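You operate a simulated robot arm through the tools that you are given. There is no shell and no other tool. Be economical: measure what you need, move in short steps, check, and stop when the job is done.

Carry out the task below with a simulated robot arm. There is one attempt and no reset: what you move stays moved.

Task
Switch the lamp switch on. Take the blue pipe cap and leave it on the white roll of thread tape on the top of the work table. Take the coupling and put it on the silver cover plate. Put the red tag on the top of the steel table away on the top of the service bench. Press the button of lamp 1 to switch it on. Do these in any order. Set down upright: blue pipe cap, coupling.

Only the result counts: the job must be done as asked and must still hold three seconds after the hand-in. Knocking over, shifting, dropping, spilling or breaking anything else fails it. A push-on lid holds only when it is set on centred and level and pressed home; a screw cap is set on level and turned clockwise until tight.

Robot
A 6-joint arm with a two-finger gripper on a trunk, on a base that drives. Base frame: it is fixed to the floor where the robot stands at the start and does not move with it; the origin is under the middle of the robot, x ahead of it, y to its left, z up; the surface under the hand at the start is at about z = 0.75. Lengths are in m, angles in rad, forces in N, time in s.
With the tool pointing down near the work surface it reaches from about 0.3 to 0.74 m from the robot's upright axis, wherever it stands. Its first joint turns from -2.897 to 2.897 rad. Places, roughly: blue pipe cap (5x5x5 cm) [0.7, -0.4, 0.8]; button of lamp 1 [5.2, 2.2, 0.9]; coupling (8x8x9 cm) [0.4, 0.5, 0.8]; lamp switch [0.5, -0.1, 0.9]; red tag [-0.75, 1.25, 0.75]; roll of thread tape (6x6x2 cm) [0.8, -0.4, 0.8]; silver cover plate (15x15x1 cm) [-0.1, 1.6, 0.8]; top of the service bench [-1.1, -1.9, 0.8]. Payload 1.57 kg.
The tool frame sits at the grasp point between the pads (the TCP): z along the fingers, y along the line on which they close. The tips reach 0.021 m beyond it. Largest opening 0.07 m; the body of the gripper starts 0.05 m behind the TCP.
Orientation is told as [roll, pitch, yaw] about the base's x, y, z axes, in that order, counted from this pose: with the fingers straight down and closing along the base's y, the tool's x points along the base's -x, its y along +y and its z along -z.

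Tools
- The arm moves only by the tool step_arm. Its argument "motion" is a list of rows, each a list of 3 entries, a list of its own where there are three numbers: the shift along the tool's x, y, z in m, then the turn, a rotation vector about the tool's x, y, z in degrees, then the closure, from 0 (fully open) to 1 (shut). In form: [[[tx, ty, tz], [rx, ry, rz], grip], ...]. A call has 1 to 10 rows; each row shifts and turns the commanded pose from where the row before left it, along the tool's axes as they then stand. A row lasts 0.2 s, in which the tool goes at most 0.05 m and 0.15 rad; a call with a longer step from one row to the next is refused whole, and so is a gripper value outside its range. A pose out of reach is approached as far as the arm can. The call stops where the force on the tool passes 40 N (or 10 N more than at its start, if that is more) or the arm is blocked; 0.2 s more then pass. Each finger halts on what it meets, pressing with about 21 N; the grip force reading is that of the motor and also rises with nothing between the fingers. The clock runs only during rows and for 0.2 s after the last one: add rows that do not move to give the fingers time. It gives the time, the measured TCP pose, the force on the tool (base axes), the opening and the grip force at its end, in the units of the frame above (readings bear some noise), with the torque about the TCP (base axes, N m) and any sound that the robot's microphone picked up.
- Cameras (640 x 400 px; columns grow to the right, rows downward): "scene" is now at [0.0186, 0.149, 1.4897]; the picture's right is [-0.17, -0.99, 0.00], its down [-0.73, 0.13, -0.67] and it looks along [0.66, -0.12, -0.74] (base axes); focal length 262 px, centre (320, 200). "wrist" rides on the gripper at [0.079, 0.004, -0.081] in the tool frame; the picture's right is [-0.05, 1.00, 0.00], its down [-0.67, -0.04, -0.74] and it looks along [-0.74, -0.04, 0.67] (tool axes); focal length 256 px, centre (320, 200). There is no depth. A picture from a camera that has moved, and an enlarged one, comes with that camera's place and axes in the base frame and with its lens. The place of the scene camera against the robot may be out by one fixed shift of up to 0.018 m in any direction.
- camera(camera): a new picture of that camera. The clock stands still meanwhile.
- drive_base(legs): drives the robot by 1 to 6 legs, each [ahead, left, turn to the left] in m, m and rad, along the robot's own axes; the way and the turn of a leg run together, so that a leg with both is an arc; at most 1.5 m and 3.142 rad a leg. The arm and the cameras ride along, it lands a little off, and it stops where it bumps. It gives what a move gives.
- turn_head(pan, tilt): turns the head with the scene camera to pan (to the left, within 2.705 rad either way) and tilt (down, from -0.506 to 1.204), counted from straight ahead of the robot. It gives what a move gives.
- zoom(camera, box): a new picture of the part [left, top, right, bottom] of that camera's present view, enlarged. The clock stands still meanwhile.
- finish_job(): hands the job in; it is judged then, once.

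Work in short steps. Places have to be worked out from the pictures, the camera data and where the tool is seen: move nearer, look again, correct. Check each grasp and each placing, and mend what went wrong. You have 165 turns and 128 pictures in all, those below and enlarged ones among them. Open the gripper and draw the arm clear of the work before you hand the job in, unless the task says otherwise; then end with one line.

The tools are called after ">>>" as a command line: name --argument value ..., lists and objects as JSON in quotes. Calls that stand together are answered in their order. step_arm: Moves the arm, as the interface text tells. Its arguments: {"type":"object","properties":{"motion":{"type":"array","items":{"type":"array"}}},"required":["motion"]} The other tools are called the same way: drive_base (legs) drives the base; turn_head (pan, tilt) turns the head that bears the scene camera; camera (camera) takes a picture; zoom (camera, box) takes an enlarged picture of a part of a camera's view; finish_job () hands the job in.

At the start:

```text
time_s: 0.0
tool_pos: [0.3613, -0.1723, 1.193]
tcp_rot: [0.0, 0.0, 0.0]
contact_force: [0.3, -0.3, 0.2]
ft_torque: [0.0, 0.02, -0.02]
grip_width: 0.0702
gripper_force: 0.2
robot x, y, heading: [-0.006, -0.0025, -0.001]
head pan, tilt: [-0.173, 0.838]
```

scene: 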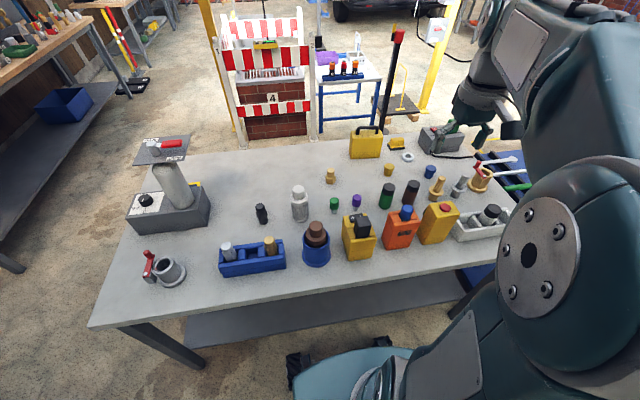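
wrist: 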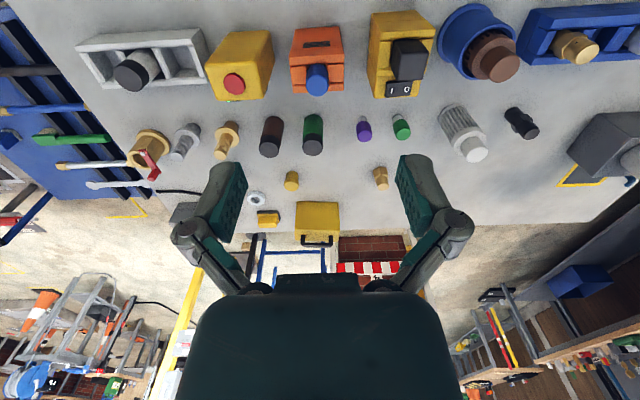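

I start by looking closer at the lamp switch, the blue cap and roll, and the coupling.

>>> zoom --camera "scene" --box '[320, 120, 520, 270]'

>>> zoom --camera "scene" --box '[110, 120, 270, 320]'

>>> zoom --camera "wrist" --box '[340, 0, 480, 110]'

```text
2.67 times, centred on (420, 195) of scene
camera zoom: at [0.0186, 0.149, 1.4897], right [-0.17, -0.99, 0.0], down [-0.73, 0.13, -0.67], along [0.66, -0.12, -0.74], focal length 698 px, centre (53, 213)
```

zoom: 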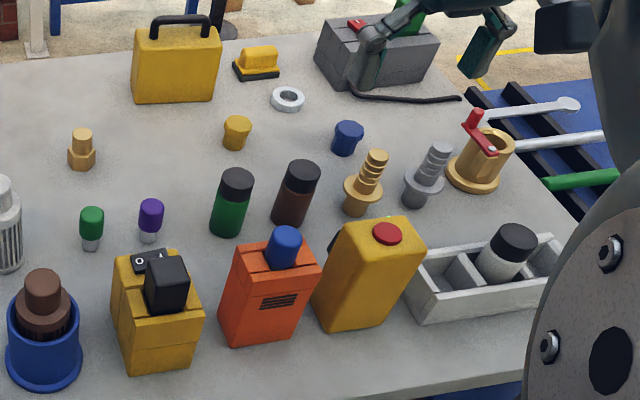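

```text
2.00 times, centred on (190, 220) of scene
camera zoom: at [0.0186, 0.149, 1.4897], right [-0.17, -0.99, 0.0], down [-0.73, 0.13, -0.67], along [0.66, -0.12, -0.74], focal length 523 px, centre (580, 160)
```

zoom: 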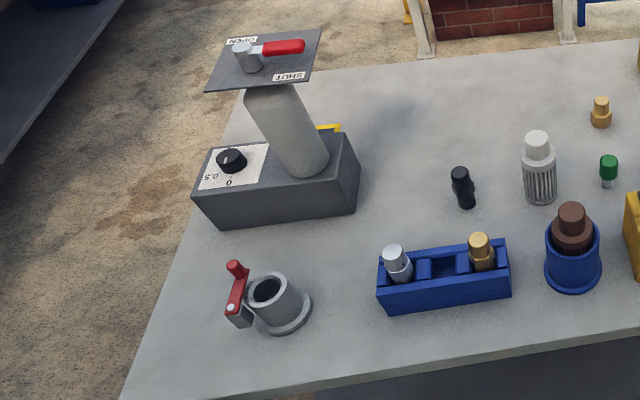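

```text
3.64 times, centred on (410, 55) of wrist
camera zoom: at [0.2834, -0.1687, 1.2734], right [0.05, 1.0, 0.0], down [0.67, -0.04, 0.74], along [0.74, -0.04, -0.67], focal length 931 px, centre (-7, 727)
```

zoom: 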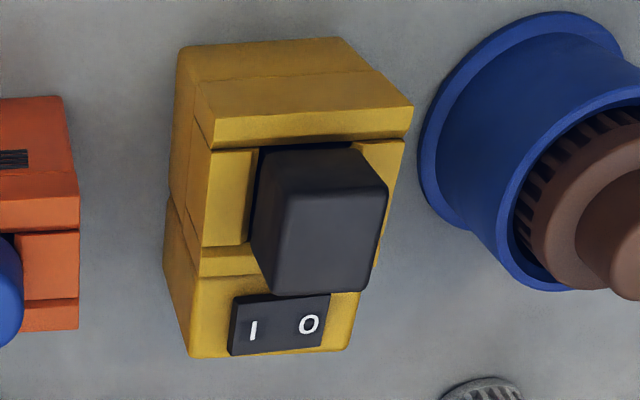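

The black rocker with the I/O plate on the yellow box looks like the lamp switch. I lower the hand toward it to look from closer by.

>>> step_arm --motion '[[[0, 0.025, 0.04], [0, 0, 0], 0], [[0, 0.025, 0.04], [0, 0, 0], 0], [[0, 0.02, 0.04], [0, 0, 0], 0]]'

>>> camera --camera "wrist"

>>> zoom --camera "scene" --box '[330, 190, 410, 270]'

```text
time_s: 0.8
tool_pos: [0.3645, -0.1012, 1.0711]
tcp_rot: [0.0, 0.001, 0.001]
contact_force: [0.4, 0.9, 0.5]
ft_torque: [-0.01, -0.03, -0.01]
grip_width: 0.0693
gripper_force: 0.0
robot x, y, heading: [0.0038, -0.0015, -0.002]
head pan, tilt: [-0.173, 0.838]
```

```text
122 pictures are left
camera wrist: at [0.2842, -0.0967, 1.152], right [0.05, 1.0, 0.0], down [0.67, -0.04, 0.74], along [0.74, -0.04, -0.67], focal length 256 px, centre (320, 200)
```

wrist: 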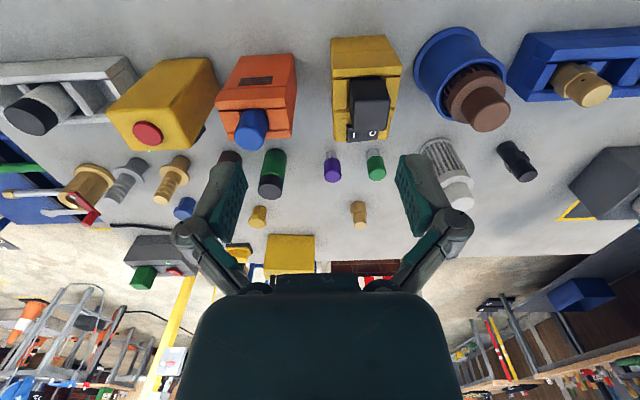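

```text
5.00 times, centred on (370, 230) of scene
camera zoom: at [0.0186, 0.1496, 1.4897], right [-0.17, -0.99, 0.0], down [-0.73, 0.13, -0.67], along [0.66, -0.12, -0.74], focal length 1308 px, centre (70, 50)
```

zoom: 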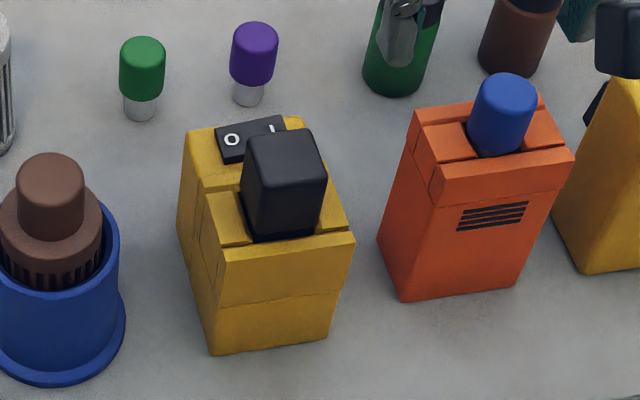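

I zoom in on the switch to tell whether it slides, rocks or presses.

>>> zoom --camera "wrist" --box '[315, 30, 415, 150]'

```text
3.33 times, centred on (365, 90) of wrist
camera zoom: at [0.2842, -0.0967, 1.152], right [0.05, 1.0, 0.0], down [0.67, -0.04, 0.74], along [0.74, -0.04, -0.67], focal length 853 px, centre (170, 567)
```

zoom: 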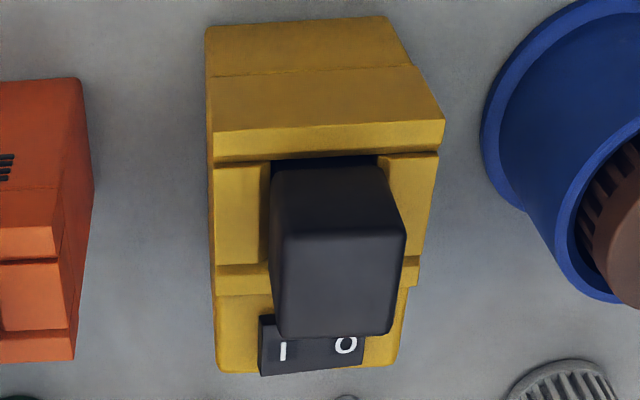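

The block's top is at about (0.435, -0.053, 0.90). I back off and lower the hand for a flatter view to see which way it leans, closing the fingers on the way.

>>> step_arm --motion '[[[0.03, 0.025, 0.03], [0, 0, 0], 1], [[0.03, 0.025, 0.04], [0, 0, 0], 1], [[0, 0, 0.04], [0, 0, 0], 1]]'

>>> camera --camera "wrist"

```text
refused: row 2 steps farther than a row can; nothing moved
```

```text
119 pictures are left
camera wrist: at [0.2842, -0.0967, 1.152], right [0.05, 1.0, 0.0], down [0.67, -0.04, 0.74], along [0.74, -0.04, -0.67], focal length 256 px, centre (320, 200)
```

wrist: 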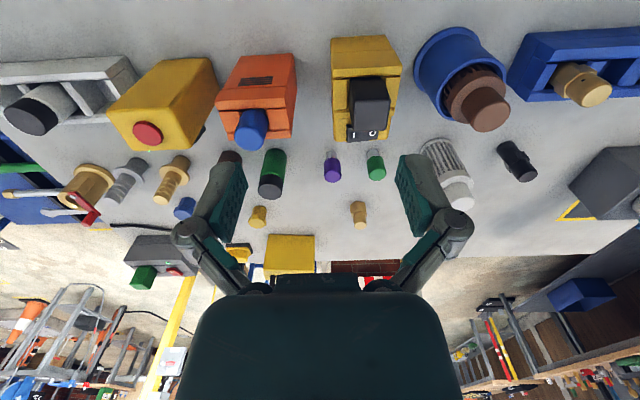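

The row was too long; I repeat it with shorter steps.

>>> step_arm --motion '[[[0.02, 0.015, 0.03], [0, 0, 0], 1], [[0.02, 0.015, 0.03], [0, 0, 0], 1], [[0.01, 0.01, 0.03], [0, 0, 0], 1], [[0, 0, 0.015], [0, 0, 0], 1]]'

>>> zoom --camera "wrist" --box '[240, 30, 400, 190]'

```text
time_s: 1.8
tool_pos: [0.312, -0.0623, 0.9677]
tcp_rot: [0.002, 0.0, 0.0]
contact_force: [-0.1, -0.3, 0.6]
ft_torque: [-0.03, 0.03, 0.01]
grip_width: 0.0
gripper_force: 21.2
robot x, y, heading: [0.0017, 0.0007, -0.001]
head pan, tilt: [-0.173, 0.838]
```

```text
2.50 times, centred on (320, 110) of wrist
camera zoom: at [0.2328, -0.0576, 1.0484], right [0.05, 1.0, 0.0], down [0.67, -0.04, 0.74], along [0.74, -0.04, -0.67], focal length 640 px, centre (320, 425)
```

zoom: 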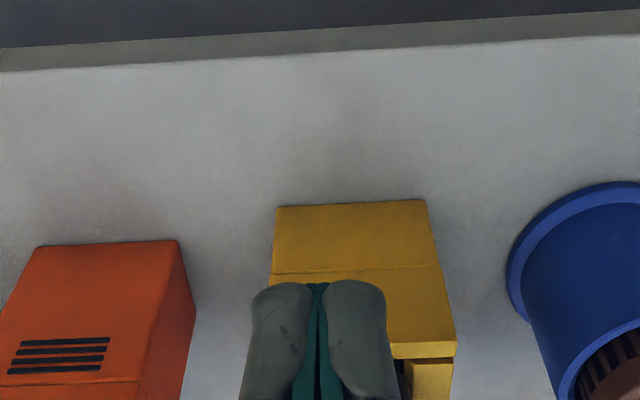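

The fingers hide the block; I move left and look again.

>>> step_arm --motion '[[[0, 0.04, 0], [0, 0, 0], 1], [[0, 0.025, 0], [0, 0, 0], 1]]'

>>> zoom --camera "wrist" --box '[180, 60, 340, 220]'

```text
time_s: 2.4
tool_pos: [0.3105, 0.0047, 0.9682]
tcp_rot: [-0.004, 0.001, 0.0]
contact_force: [-0.4, 0.6, -0.2]
ft_torque: [0.0, -0.01, 0.02]
grip_width: 0.0
gripper_force: 21.1
robot x, y, heading: [0.0003, -0.0006, 0.002]
head pan, tilt: [-0.173, 0.838]
```

```text
2.50 times, centred on (260, 140) of wrist
camera zoom: at [0.2329, 0.0095, 1.0484], right [0.05, 1.0, 0.0], down [0.67, -0.03, 0.74], along [0.74, -0.04, -0.67], focal length 640 px, centre (470, 350)
```

zoom: 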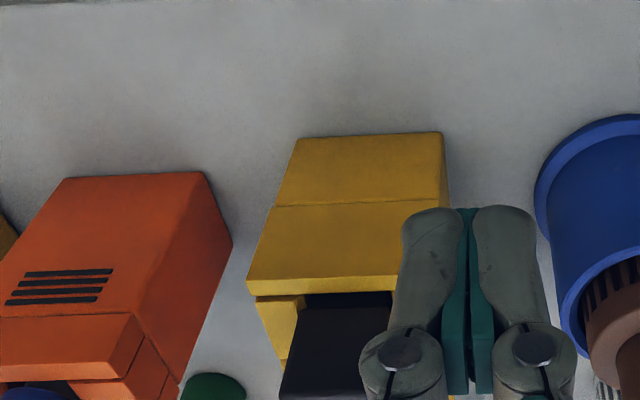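

I raise the hand a little and move further left to see the full block clear of the fingers.

>>> step_arm --motion '[[[0, 0.045, 0], [0, 0, 0], 1], [[0, 0.045, -0.01], [0, 0, 0], 1], [[0, 0.03, 0], [0, 0, 0], 1]]'

>>> zoom --camera "wrist" --box '[60, 70, 260, 250]'

```text
time_s: 3.2
tool_pos: [0.3132, 0.1223, 0.9783]
tcp_rot: [-0.003, 0.0, 0.0]
contact_force: [0.3, -0.8, 0.3]
ft_torque: [0.01, 0.0, 0.02]
grip_width: 0.0001
gripper_force: 20.9
robot x, y, heading: [-0.0034, -0.0003, -0.004]
head pan, tilt: [-0.173, 0.838]
```

```text
2.22 times, centred on (160, 160) of wrist
camera zoom: at [0.2341, 0.127, 1.0589], right [0.05, 1.0, 0.0], down [0.67, -0.03, 0.74], along [0.74, -0.04, -0.67], focal length 569 px, centre (676, 289)
```

zoom: 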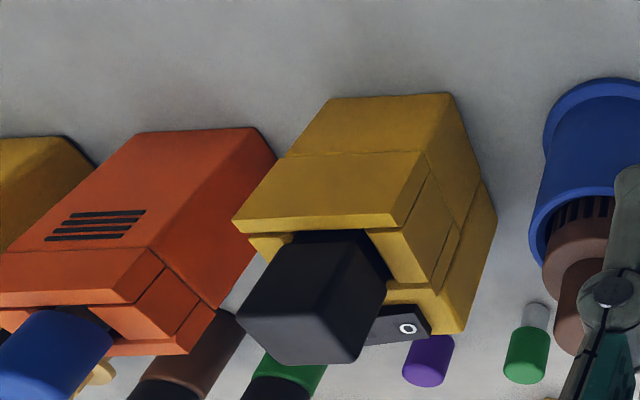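

The block is a paddle in a slot, so toward I means its top moves toward -y. I bring the closed fingers to its +y side, above the box.

>>> step_arm --motion '[[[-0.03, -0.03, 0], [0, 0, 0], 1], [[-0.03, -0.03, 0], [0, 0, 0], 1], [[-0.032, -0.03, 0], [0, 0, 0], 1], [[-0.032, -0.022, 0], [0, 0, 0], 1], [[0, 0, 0.04], [0, 0, 0], 1]]'

>>> camera --camera "wrist"

>>> zoom --camera "scene" --box '[310, 180, 410, 270]'

```text
time_s: 4.4
tool_pos: [0.4372, 0.0105, 0.9396]
tcp_rot: [-0.001, 0.0, 0.0]
contact_force: [-0.8, 0.6, 0.2]
ft_torque: [-0.04, -0.06, -0.01]
grip_width: 0.0
gripper_force: 21.2
robot x, y, heading: [0.0005, -0.0033, -0.003]
head pan, tilt: [-0.173, 0.838]
```

```text
115 pictures are left
camera wrist: at [0.3579, 0.0148, 1.0203], right [0.05, 1.0, 0.0], down [0.67, -0.03, 0.74], along [0.74, -0.04, -0.67], focal length 256 px, centre (320, 200)
```

wrist: 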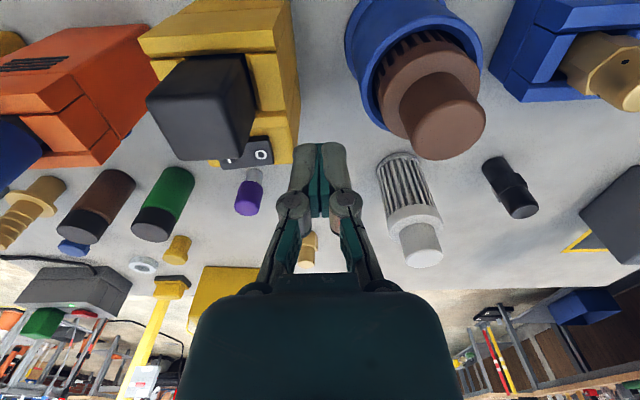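

```text
4.44 times, centred on (360, 225) of scene
camera zoom: at [0.0192, 0.1497, 1.4896], right [-0.17, -0.99, 0.0], down [-0.73, 0.13, -0.67], along [0.66, -0.12, -0.74], focal length 1163 px, centre (142, 89)
```

zoom: 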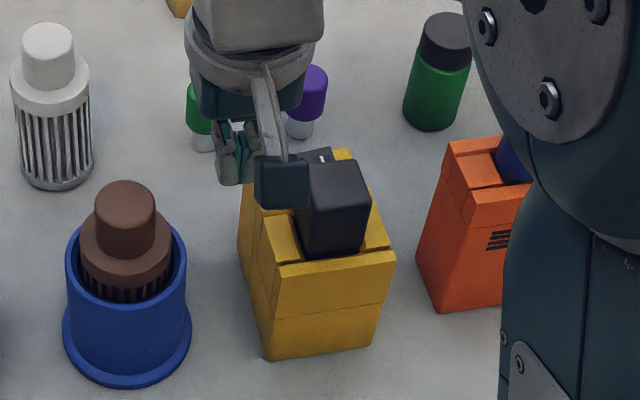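

The fingers are in line with the block (block top about (0.43, -0.053, 0.90)). I lower to z 0.905 and creep toward -y to find contact.

>>> step_arm --motion '[[[0.005, 0, 0.035], [0, 0, 0], 1], [[0, -0.012, 0], [0, 0, 0], 1], [[0, -0.008, 0], [0, 0, 0], 1], [[0, -0.006, 0], [0, 0, 0], 1]]'

>>> zoom --camera "scene" --box '[310, 180, 410, 270]'

```text
time_s: 5.4
tool_pos: [0.4321, -0.0149, 0.9022]
tcp_rot: [0.0, 0.002, 0.001]
contact_force: [0.1, -0.1, -0.4]
ft_torque: [0.01, -0.01, -0.03]
grip_width: 0.0002
gripper_force: 21.0
robot x, y, heading: [0.0015, 0.0033, 0.0]
head pan, tilt: [-0.173, 0.838]
```

```text
4.44 times, centred on (360, 225) of scene
camera zoom: at [0.0192, 0.1495, 1.4897], right [-0.17, -0.99, 0.0], down [-0.73, 0.13, -0.67], along [0.66, -0.12, -0.74], focal length 1163 px, centre (142, 89)
```

zoom: 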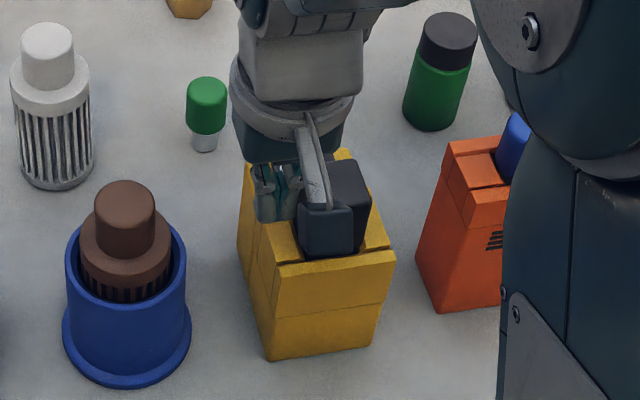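

No contact yet. I keep creeping toward -y in small steps.

>>> step_arm --motion '[[[0, -0.005, 0], [0, 0, 0], 1], [[0, -0.004, 0], [0, 0, 0], 1], [[0, -0.004, 0], [0, 0, 0], 1]]'

```text
time_s: 6.2
tool_pos: [0.4318, -0.0283, 0.902]
tcp_rot: [0.0, 0.001, -0.001]
contact_force: [0.1, 0.6, -0.4]
ft_torque: [-0.01, 0.01, 0.0]
grip_width: 0.0001
gripper_force: 20.8
robot x, y, heading: [-0.0004, 0.001, 0.0]
head pan, tilt: [-0.173, 0.838]
```

Still free; continuing.

>>> step_arm --motion '[[[0, -0.004, 0], [0, 0, 0], 1], [[0, -0.004, 0], [0, 0, 0], 1]]'

>>> zoom --camera "wrist" --box '[220, 20, 400, 200]'

```text
time_s: 6.8
tool_pos: [0.4307, -0.0372, 0.9031]
tcp_rot: [0.0, 0.003, 0.001]
contact_force: [0.1, 1.0, 1.5]
ft_torque: [0.05, -0.01, 0.0]
grip_width: 0.0001
gripper_force: 21.2
robot x, y, heading: [-0.0005, -0.0029, -0.0]
head pan, tilt: [-0.173, 0.838]
```

```text
2.22 times, centred on (310, 110) of wrist
camera zoom: at [0.3526, -0.032, 0.9832], right [0.05, 1.0, 0.0], down [0.67, -0.04, 0.74], along [0.74, -0.04, -0.67], focal length 569 px, centre (342, 400)
```

zoom: 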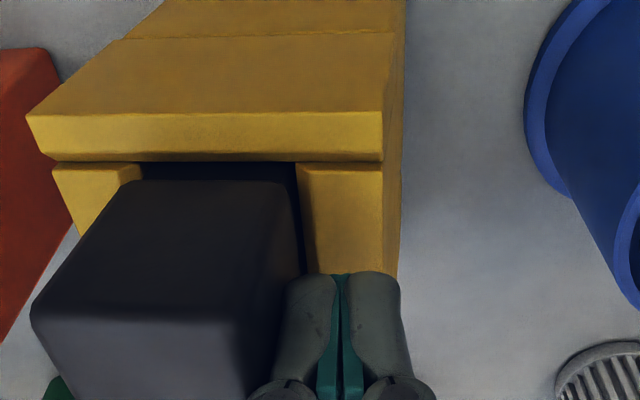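

The fingers are just touching the block (force starting). I push on in small steps, watching the force.

>>> step_arm --motion '[[[0, -0.004, 0], [0, 0, 0], 1], [[0, -0.004, 0], [0, 0, 0], 1], [[0, 0, 0], [0, 0, 0], 1]]'

>>> zoom --camera "wrist" --box '[220, 20, 400, 200]'

```text
time_s: 7.6
tool_pos: [0.4317, -0.0449, 0.9029]
tcp_rot: [0.001, 0.001, -0.002]
contact_force: [0.2, 0.7, -0.6]
ft_torque: [-0.02, 0.01, 0.0]
grip_width: 0.0001
gripper_force: 21.1
robot x, y, heading: [0.0008, 0.0012, 0.0]
head pan, tilt: [-0.173, 0.838]
```

```text
2.22 times, centred on (310, 110) of wrist
camera zoom: at [0.3525, -0.0404, 0.9834], right [0.05, 1.0, 0.0], down [0.67, -0.04, 0.74], along [0.74, -0.04, -0.67], focal length 569 px, centre (342, 400)
```

zoom: 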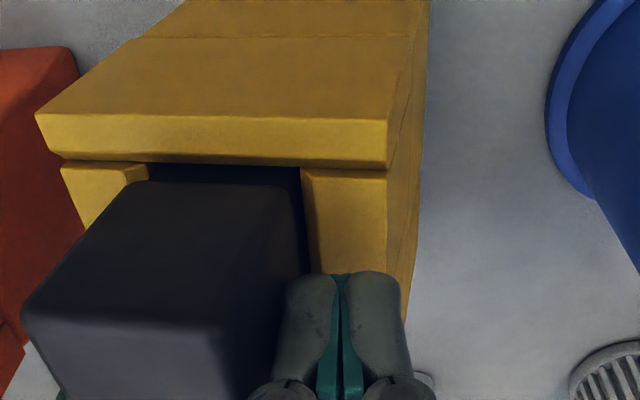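

Little force so far; the block appears to follow. I continue.

>>> step_arm --motion '[[[0, -0.004, 0], [0, 0, 0], 1], [[0, -0.004, 0], [0, 0, 0], 1], [[0, 0, 0], [0, 0, 0], 1]]'

>>> zoom --camera "wrist" --box '[220, 20, 400, 200]'

>>> zoom --camera "scene" --box '[310, 180, 410, 270]'

```text
time_s: 8.4
tool_pos: [0.4314, -0.0555, 0.9024]
tcp_rot: [-0.001, 0.003, 0.0]
contact_force: [-0.4, 0.3, 0.5]
ft_torque: [0.02, -0.03, 0.02]
grip_width: 0.0
gripper_force: 20.8
robot x, y, heading: [-0.0012, 0.0014, 0.006]
head pan, tilt: [-0.173, 0.838]
```

```text
2.22 times, centred on (310, 110) of wrist
camera zoom: at [0.3524, -0.049, 0.9824], right [0.05, 1.0, 0.0], down [0.67, -0.04, 0.74], along [0.74, -0.04, -0.67], focal length 569 px, centre (342, 400)
```

zoom: 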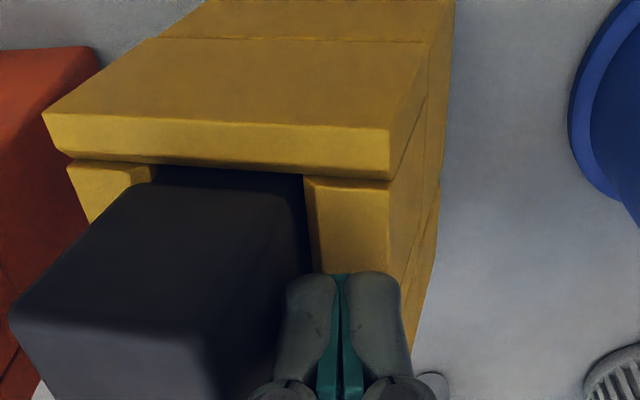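

```text
4.44 times, centred on (360, 225) of scene
camera zoom: at [0.0192, 0.1495, 1.4897], right [-0.17, -0.99, 0.0], down [-0.73, 0.13, -0.67], along [0.66, -0.12, -0.74], focal length 1163 px, centre (142, 89)
```

zoom: 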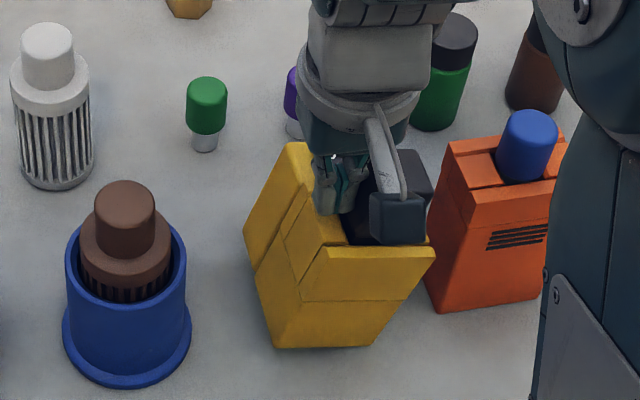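

The whole box is tipping, so it stands loose on the table. I back off slowly so that it settles back.

>>> step_arm --motion '[[[0, 0.003, 0], [0, 0, 0], 1], [[0, 0.003, 0], [0, 0, 0], 1], [[0, 0.003, 0], [0, 0, 0], 1], [[0, 0.003, 0], [0, 0, 0], 1], [[0, 0.003, 0], [0, 0, 0], 1], [[0, 0.003, 0], [0, 0, 0], 1], [[0, 0.003, 0], [0, 0, 0], 1], [[0, 0.003, 0], [0, 0, 0], 1], [[0, 0.003, 0], [0, 0, 0], 1]]'

>>> zoom --camera "scene" --box '[310, 180, 410, 270]'

```text
time_s: 10.4
tool_pos: [0.432, -0.0263, 0.902]
tcp_rot: [-0.002, 0.002, 0.0]
contact_force: [-0.6, 0.4, 0.5]
ft_torque: [0.0, -0.02, 0.02]
grip_width: 0.0
gripper_force: 21.1
robot x, y, heading: [0.0025, 0.0035, 0.002]
head pan, tilt: [-0.173, 0.838]
```

```text
4.44 times, centred on (360, 225) of scene
camera zoom: at [0.0192, 0.1497, 1.4896], right [-0.17, -0.99, 0.0], down [-0.73, 0.13, -0.67], along [0.66, -0.12, -0.74], focal length 1163 px, centre (142, 89)
```

zoom: 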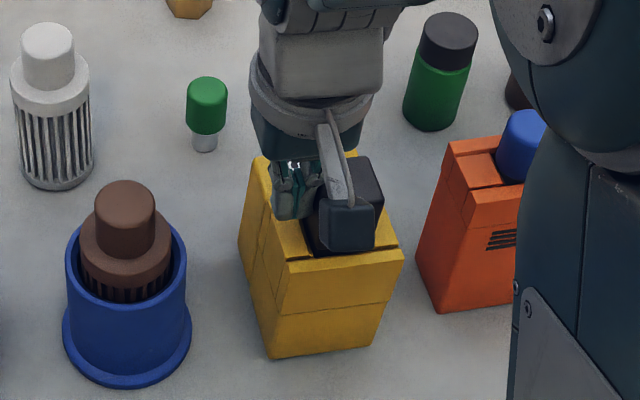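

It is settling back; I withdraw further and check that the box stands as before.

>>> step_arm --motion '[[[0, 0.004, 0], [0, 0, 0], 1], [[0, 0.004, 0], [0, 0, 0], 1], [[0, 0.004, 0], [0, 0, 0], 1], [[0, 0.01, -0.02], [0, 0, 0], 1], [[0, 0.0, -0.04], [0, 0, 0], 1], [[0, 0.04, 0], [0, 0, 0], 1], [[0.04, 0.02, 0], [0, 0, 0], 1]]'

>>> zoom --camera "scene" --box '[310, 180, 410, 270]'

```text
time_s: 12.0
tool_pos: [0.3918, 0.056, 0.963]
tcp_rot: [-0.001, 0.0, 0.001]
contact_force: [-0.1, 0.2, 0.6]
ft_torque: [0.01, 0.0, 0.0]
grip_width: 0.0002
gripper_force: 21.1
robot x, y, heading: [-0.0014, -0.0003, 0.004]
head pan, tilt: [-0.173, 0.838]
```

```text
4.44 times, centred on (360, 225) of scene
camera zoom: at [0.0189, 0.151, 1.4895], right [-0.17, -0.99, 0.0], down [-0.73, 0.13, -0.67], along [0.66, -0.12, -0.74], focal length 1163 px, centre (142, 89)
```

zoom: 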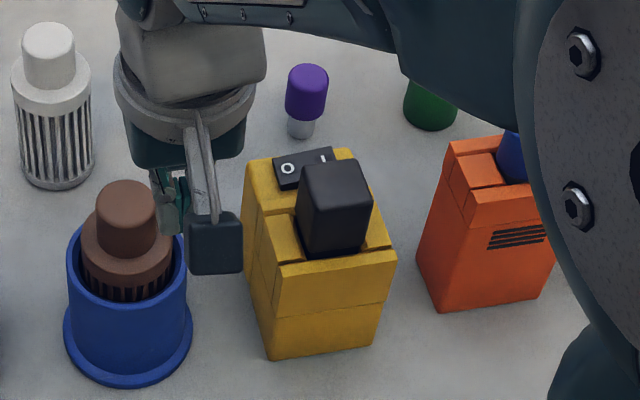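

The box is back where it stood. As a sideways push only tips it, I will press down on the I side (-y edge) of the block instead; first I move above that edge.

>>> step_arm --motion '[[[-0.02, -0.04, 0], [0, 0, 0], 1], [[-0.02, -0.04, 0], [0, 0, 0], 1], [[0, -0.042, 0], [0, 0, 0], 1], [[0, 0, 0.02], [0, 0, 0], 1]]'

>>> camera --camera "wrist"

>>> zoom --camera "scene" --box '[310, 180, 410, 270]'

```text
time_s: 13.0
tool_pos: [0.4322, -0.0652, 0.9438]
tcp_rot: [-0.001, 0.001, 0.001]
contact_force: [0.2, 0.3, 0.2]
ft_torque: [-0.03, -0.01, 0.0]
grip_width: 0.0002
gripper_force: 20.9
robot x, y, heading: [-0.0012, 0.0007, -0.001]
head pan, tilt: [-0.173, 0.838]
```

```text
106 pictures are left
camera wrist: at [0.3528, -0.0616, 1.0243], right [0.05, 1.0, 0.0], down [0.67, -0.04, 0.74], along [0.74, -0.04, -0.67], focal length 256 px, centre (320, 200)
```

wrist: 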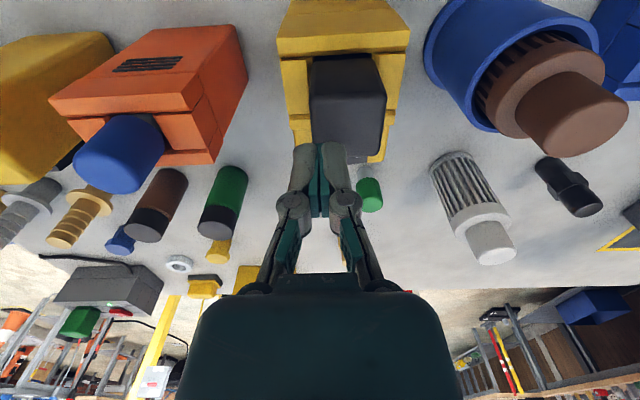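

```text
4.44 times, centred on (360, 225) of scene
camera zoom: at [0.0192, 0.1494, 1.4897], right [-0.17, -0.99, 0.0], down [-0.73, 0.13, -0.67], along [0.66, -0.12, -0.74], focal length 1163 px, centre (142, 89)
```

zoom: 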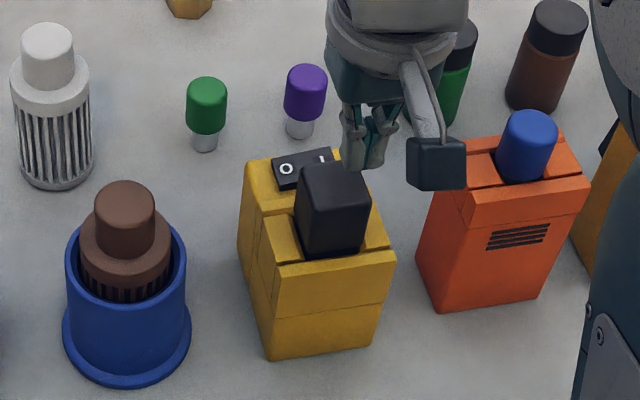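

The fingers are above the -y half of the block (it spans about y -0.07 to -0.03). I press down in small steps.

>>> step_arm --motion '[[[0, 0, 0.006], [0, 0, 0], 1], [[0, 0, 0.005], [0, 0, 0], 1], [[0, 0, 0.004], [0, 0, 0], 1], [[0, 0, 0.003], [0, 0, 0], 1], [[0, 0, 0.003], [0, 0, 0], 1]]'

```text
time_s: 14.0
tool_pos: [0.4342, -0.0659, 0.9305]
tcp_rot: [-0.002, -0.009, 0.001]
contact_force: [-5.7, 0.1, 15.3]
ft_torque: [0.07, 0.21, 0.0]
grip_width: 0.0058
gripper_force: 20.8
robot x, y, heading: [-0.0035, 0.0016, 0.006]
head pan, tilt: [-0.173, 0.838]
stopped in row 4: the force on the tool passed its limit at 46 N (the readings are from after the stop); the commanded pose is now the measured one
```

Contact came earlier than expected, and the force stopped the press with the fingers a bit spread. I look at it.

>>> camera --camera "wrist"

>>> zoom --camera "scene" --box '[310, 180, 410, 270]'

```text
104 pictures are left
camera wrist: at [0.3537, -0.0612, 1.0101], right [0.05, 1.0, 0.0], down [0.66, -0.03, 0.75], along [0.75, -0.04, -0.66], focal length 256 px, centre (320, 200)
```

wrist: 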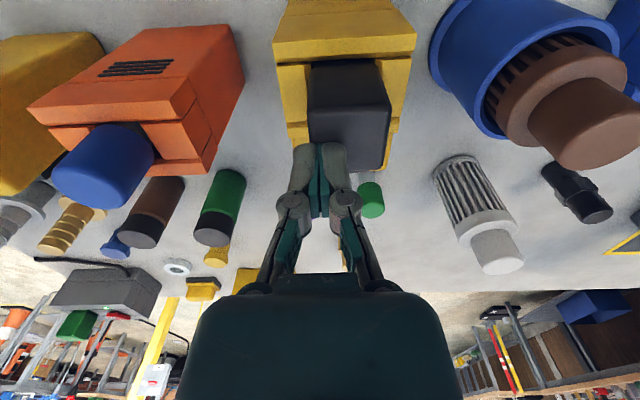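

```text
4.44 times, centred on (360, 225) of scene
camera zoom: at [0.0178, 0.1496, 1.4897], right [-0.17, -0.99, 0.0], down [-0.73, 0.13, -0.67], along [0.66, -0.12, -0.74], focal length 1163 px, centre (142, 89)
```

zoom: 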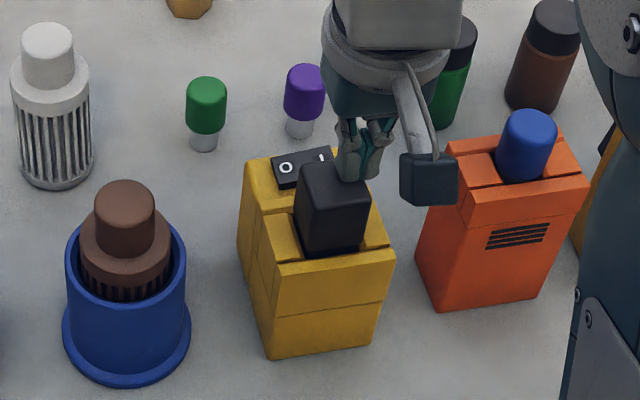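

The block did not give to about 46 N downward. I lift off and study the slot closely before trying anything else.

>>> step_arm --motion '[[[0, 0, -0.03], [0, 0, 0], 1], [[0.04, 0, -0.03], [0, 0, 0], 1], [[0.04, 0, -0.02], [0, 0, 0], 0.5]]'

>>> zoom --camera "wrist" --box '[290, 40, 410, 160]'

>>> zoom --camera "scene" --box '[355, 200, 415, 260]'

```text
time_s: 14.8
tool_pos: [0.3503, -0.0662, 1.007]
tcp_rot: [-0.001, -0.007, 0.0]
contact_force: [-0.2, -0.5, -0.4]
ft_torque: [-0.03, 0.02, 0.0]
grip_width: 0.0354
gripper_force: 0.0
robot x, y, heading: [-0.0007, 0.001, 0.003]
head pan, tilt: [-0.173, 0.838]
```

```text
3.33 times, centred on (350, 100) of wrist
camera zoom: at [0.271, -0.0613, 1.0872], right [0.05, 1.0, 0.0], down [0.66, -0.03, 0.75], along [0.75, -0.04, -0.66], focal length 853 px, centre (220, 533)
```

zoom: 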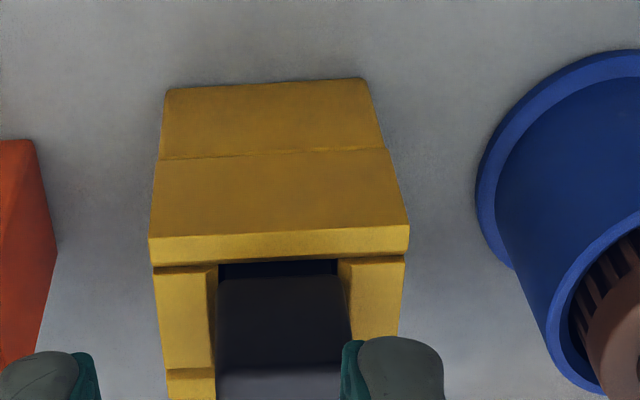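

```text
6.67 times, centred on (385, 230) of scene
camera zoom: at [0.0187, 0.1495, 1.4897], right [-0.17, -0.99, 0.0], down [-0.73, 0.13, -0.67], along [0.66, -0.12, -0.74], focal length 1745 px, centre (-113, 0)
```

zoom: 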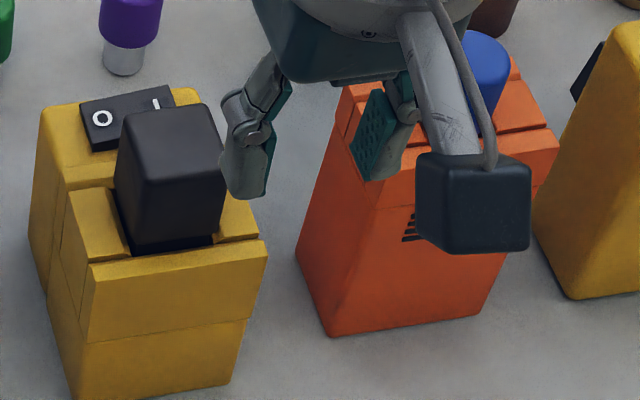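

I tilt the hand so the wrist camera looks more straight down at the switch.

>>> step_arm --motion '[[[-0.03, 0, -0.02], [0, 8.5, 0], 0.5], [[-0.03, 0, -0.02], [0, 8.5, 0], 0.5], [[-0.02, 0.01, -0.02], [0, 8.5, 0], 0.5], [[0, 0, 0], [0, 8.5, 0], 0.5], [[0, 0, 0], [0, 8.5, 0], 0.5]]'

>>> camera --camera "wrist"

```text
time_s: 16.0
tool_pos: [0.4406, -0.0558, 1.0587]
tcp_rot: [-0.003, 0.738, -0.002]
contact_force: [0.1, -0.2, -0.6]
ft_torque: [0.03, -0.01, 0.01]
grip_width: 0.0348
gripper_force: 0.0
robot x, y, heading: [-0.0031, -0.002, -0.002]
head pan, tilt: [-0.173, 0.838]
```

```text
100 pictures are left
camera wrist: at [0.4368, -0.0514, 1.171], right [0.04, 1.0, -0.04], down [0.99, -0.04, 0.1], along [0.1, -0.04, -0.99], focal length 256 px, centre (320, 200)
```

wrist: 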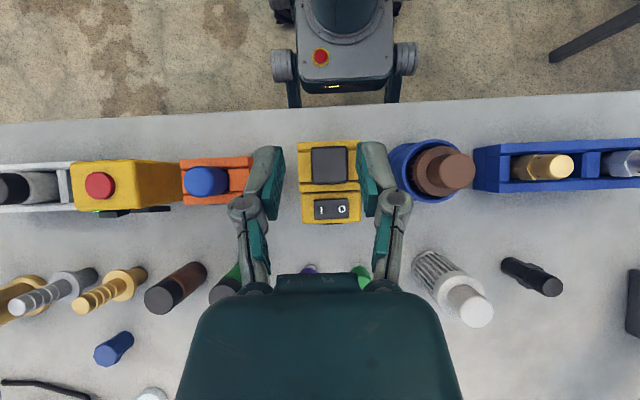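

Good top view; zooming in on the switch and on the neighbouring boxes.

>>> zoom --camera "wrist" --box '[285, 130, 375, 230]'

>>> zoom --camera "wrist" --box '[60, 140, 270, 260]'

```text
4.00 times, centred on (330, 180) of wrist
camera zoom: at [0.4368, -0.0514, 1.171], right [0.04, 1.0, -0.04], down [0.99, -0.04, 0.1], along [0.1, -0.04, -0.99], focal length 1024 px, centre (280, 280)
```

zoom: 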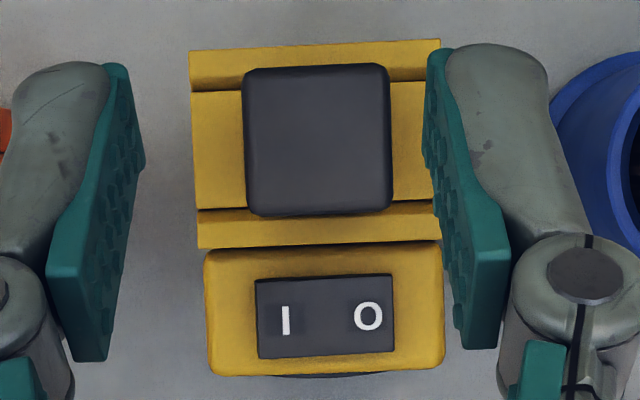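

```text
3.05 times, centred on (165, 200) of wrist
camera zoom: at [0.4368, -0.0514, 1.171], right [0.04, 1.0, -0.04], down [0.99, -0.04, 0.1], along [0.1, -0.04, -0.99], focal length 780 px, centre (792, 200)
```

zoom: 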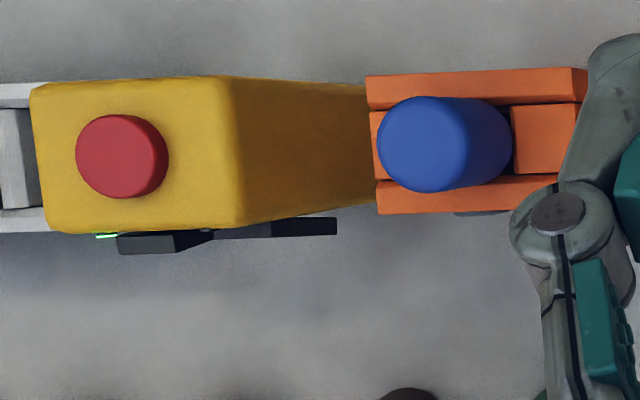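

The small plate marked I/O on the far part of the box is itself the rocker. Its I end is at about (0.479, -0.063, 0.87). I turn the hand upright again and go above that end with closed fingers.

>>> step_arm --motion '[[[0, 0, 0], [0, -8.5, 0], 1], [[0, 0, 0], [0, -8.5, 0], 1], [[0, 0, 0], [0, -8.5, 0], 1], [[0, 0, 0], [0, -8.5, 0], 1], [[0, 0, 0], [0, -8.3, 0], 1], [[-0.038, -0.009, 0], [0, 0, 0], 1], [[0, 0, 0.045], [0, 0, 0], 1], [[0, 0, 0.045], [0, 0, 0], 1], [[0, 0, 0.03], [0, 0, 0], 1]]'

>>> camera --camera "wrist"

>>> zoom --camera "scene" --box '[330, 190, 410, 270]'

```text
time_s: 18.0
tool_pos: [0.4795, -0.0647, 0.9352]
tcp_rot: [-0.002, -0.005, 0.002]
contact_force: [-0.1, 0.0, 0.4]
ft_torque: [0.04, -0.01, 0.0]
grip_width: 0.0
gripper_force: 21.1
robot x, y, heading: [0.0026, 0.0008, 0.001]
head pan, tilt: [-0.173, 0.838]
```

```text
97 pictures are left
camera wrist: at [0.4006, -0.0598, 1.0164], right [0.05, 1.0, 0.0], down [0.66, -0.03, 0.75], along [0.75, -0.04, -0.66], focal length 256 px, centre (320, 200)
```

wrist: 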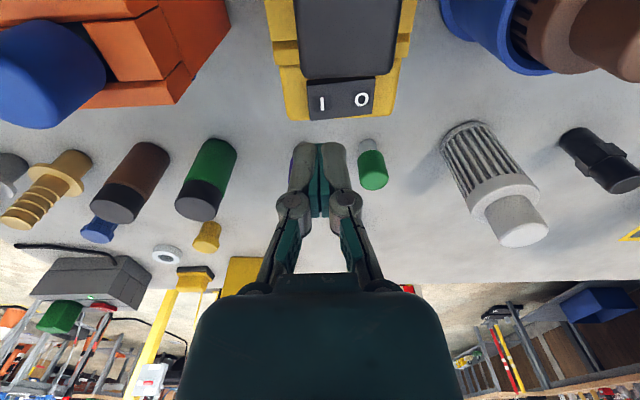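

```text
5.00 times, centred on (370, 230) of scene
camera zoom: at [0.0195, 0.1492, 1.4897], right [-0.17, -0.99, 0.0], down [-0.73, 0.13, -0.67], along [0.66, -0.12, -0.74], focal length 1308 px, centre (70, 50)
```

zoom: 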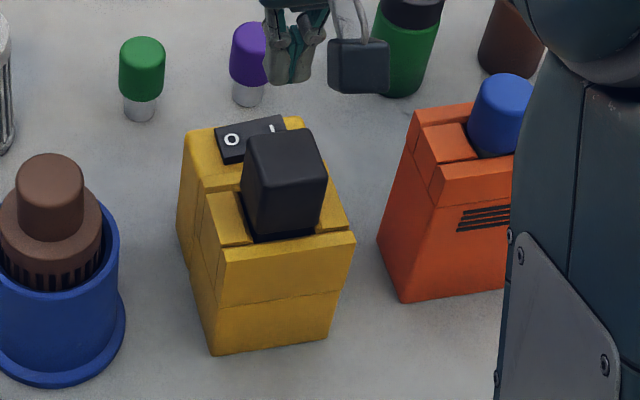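

Both views agree on the I end at (0.478, -0.063). I descend to about 1 cm above it, then press in small steps.

>>> step_arm --motion '[[[0, 0, 0.03], [0, 0, 0], 1], [[0, 0, 0.006], [0, 0, 0], 1], [[0, 0, 0.004], [0, 0, 0], 1], [[0, 0, 0.003], [0, 0, 0], 1]]'

>>> camera --camera "wrist"

```text
time_s: 19.0
tool_pos: [0.48, -0.0643, 0.8945]
tcp_rot: [-0.002, -0.003, -0.001]
contact_force: [-0.1, -0.6, 0.6]
ft_torque: [0.02, 0.03, 0.0]
grip_width: 0.0
gripper_force: 21.0
robot x, y, heading: [-0.0018, -0.0011, 0.0]
head pan, tilt: [-0.173, 0.838]
```

```text
95 pictures are left
camera wrist: at [0.4008, -0.0607, 0.9747], right [0.05, 1.0, 0.0], down [0.66, -0.03, 0.75], along [0.75, -0.04, -0.66], focal length 256 px, centre (320, 200)
```

wrist: 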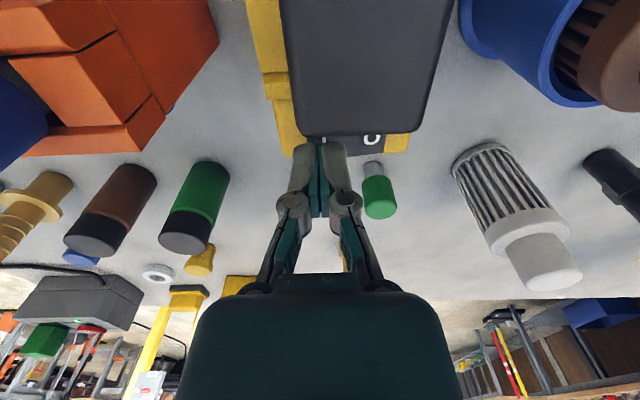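

Just above the rocker. I press on in 3 mm steps.

>>> step_arm --motion '[[[0, 0, 0.003], [0, 0, 0], 1], [[0, 0, 0.003], [0, 0, 0], 1], [[0, 0, 0.002], [0, 0, 0], 1]]'

```text
time_s: 19.8
tool_pos: [0.4796, -0.0656, 0.8868]
tcp_rot: [-0.002, -0.004, -0.001]
contact_force: [-0.4, 0.1, -0.6]
ft_torque: [0.01, 0.02, -0.01]
grip_width: 0.0002
gripper_force: 20.5
robot x, y, heading: [-0.0008, -0.0005, -0.006]
head pan, tilt: [-0.173, 0.838]
```

No contact yet; continuing down.

>>> step_arm --motion '[[[0, 0, 0.003], [0, 0, 0], 1], [[0, 0, 0.003], [0, 0, 0], 1], [[0, 0, 0.002], [0, 0, 0], 1], [[0, 0, 0.002], [0, 0, 0], 1]]'

>>> camera --camera "wrist"

```text
time_s: 20.8
tool_pos: [0.4825, -0.0652, 0.882]
tcp_rot: [-0.003, -0.011, -0.001]
contact_force: [-6.4, 0.5, 17.4]
ft_torque: [0.13, 0.18, 0.05]
grip_width: 0.0
gripper_force: 21.3
robot x, y, heading: [-0.0027, 0.005, 0.001]
head pan, tilt: [-0.173, 0.838]
stopped in row 4: the force on the tool passed its limit at 44 N (the readings are from after the stop); the commanded pose is now the measured one
```

```text
94 pictures are left
camera wrist: at [0.4013, -0.0609, 0.9612], right [0.05, 1.0, 0.0], down [0.66, -0.03, 0.75], along [0.75, -0.04, -0.66], focal length 256 px, centre (320, 200)
```

wrist: 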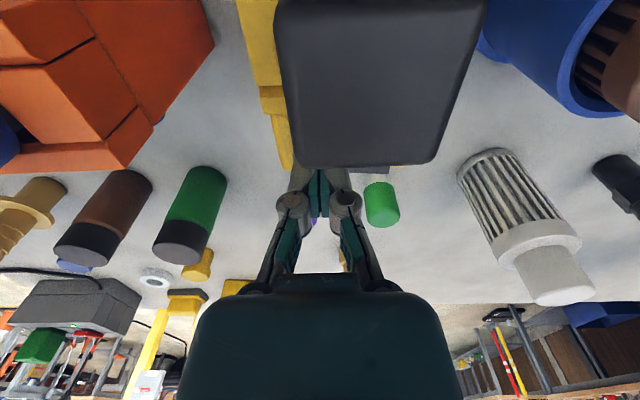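

It pressed to 44 N with no sound reported. I lift off and look at the rocker.

>>> step_arm --motion '[[[0, 0, -0.04], [0, 0, 0], 1], [[0, 0, -0.045], [0, 0, 0], 1]]'

>>> zoom --camera "wrist" --box '[260, 20, 420, 140]'

>>> zoom --camera "scene" --box '[340, 190, 410, 260]'

```text
time_s: 21.4
tool_pos: [0.4802, -0.0652, 0.9653]
tcp_rot: [-0.002, -0.007, 0.0]
contact_force: [-0.2, -0.1, -0.1]
ft_torque: [0.0, 0.05, 0.01]
grip_width: 0.0
gripper_force: 21.5
robot x, y, heading: [0.0036, -0.0005, -0.002]
head pan, tilt: [-0.173, 0.838]
```

```text
3.33 times, centred on (340, 80) of wrist
camera zoom: at [0.399, -0.0602, 1.0451], right [0.05, 1.0, 0.0], down [0.66, -0.03, 0.75], along [0.75, -0.04, -0.66], focal length 853 px, centre (253, 600)
```

zoom: 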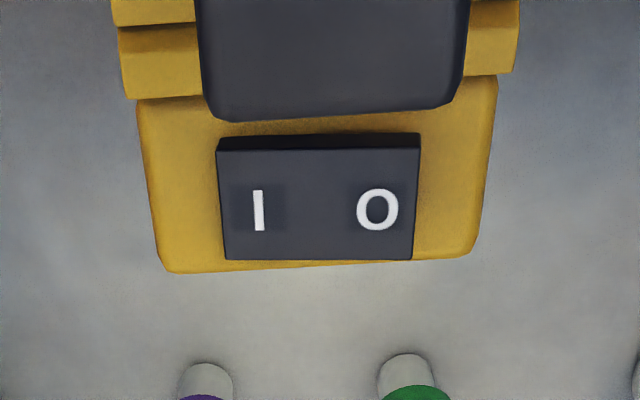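

```text
5.71 times, centred on (375, 225) of scene
camera zoom: at [0.0196, 0.1493, 1.4897], right [-0.17, -0.99, 0.0], down [-0.73, 0.13, -0.67], along [0.66, -0.12, -0.74], focal length 1495 px, centre (6, 57)
```

zoom: 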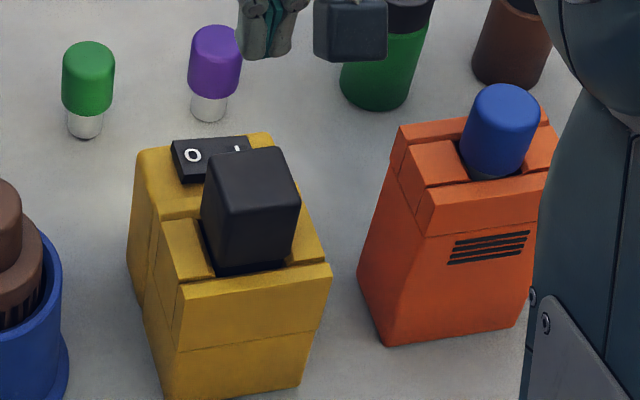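

The plate's slope against the box has changed (I end now lower). I compare with the same crop as before the press.

>>> zoom --camera "scene" --box '[355, 200, 395, 240]'

>>> camera --camera "scene"

```text
10.00 times, centred on (375, 220) of scene
camera zoom: at [0.0196, 0.1493, 1.4897], right [-0.17, -0.99, 0.0], down [-0.73, 0.13, -0.67], along [0.66, -0.12, -0.74], focal length 2617 px, centre (-230, 0)
```

zoom: 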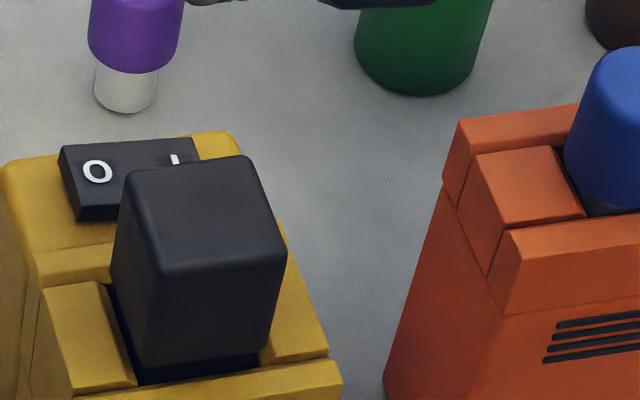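

```text
90 pictures are left
camera scene: at [0.0196, 0.1493, 1.4897], right [-0.17, -0.99, 0.0], down [-0.73, 0.13, -0.67], along [0.66, -0.12, -0.74], focal length 262 px, centre (320, 200)
```

scene: 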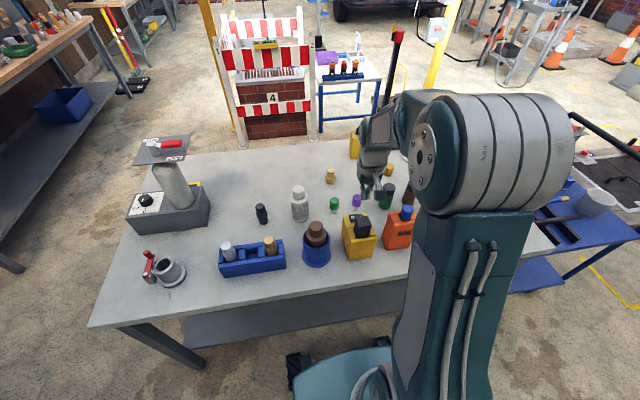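

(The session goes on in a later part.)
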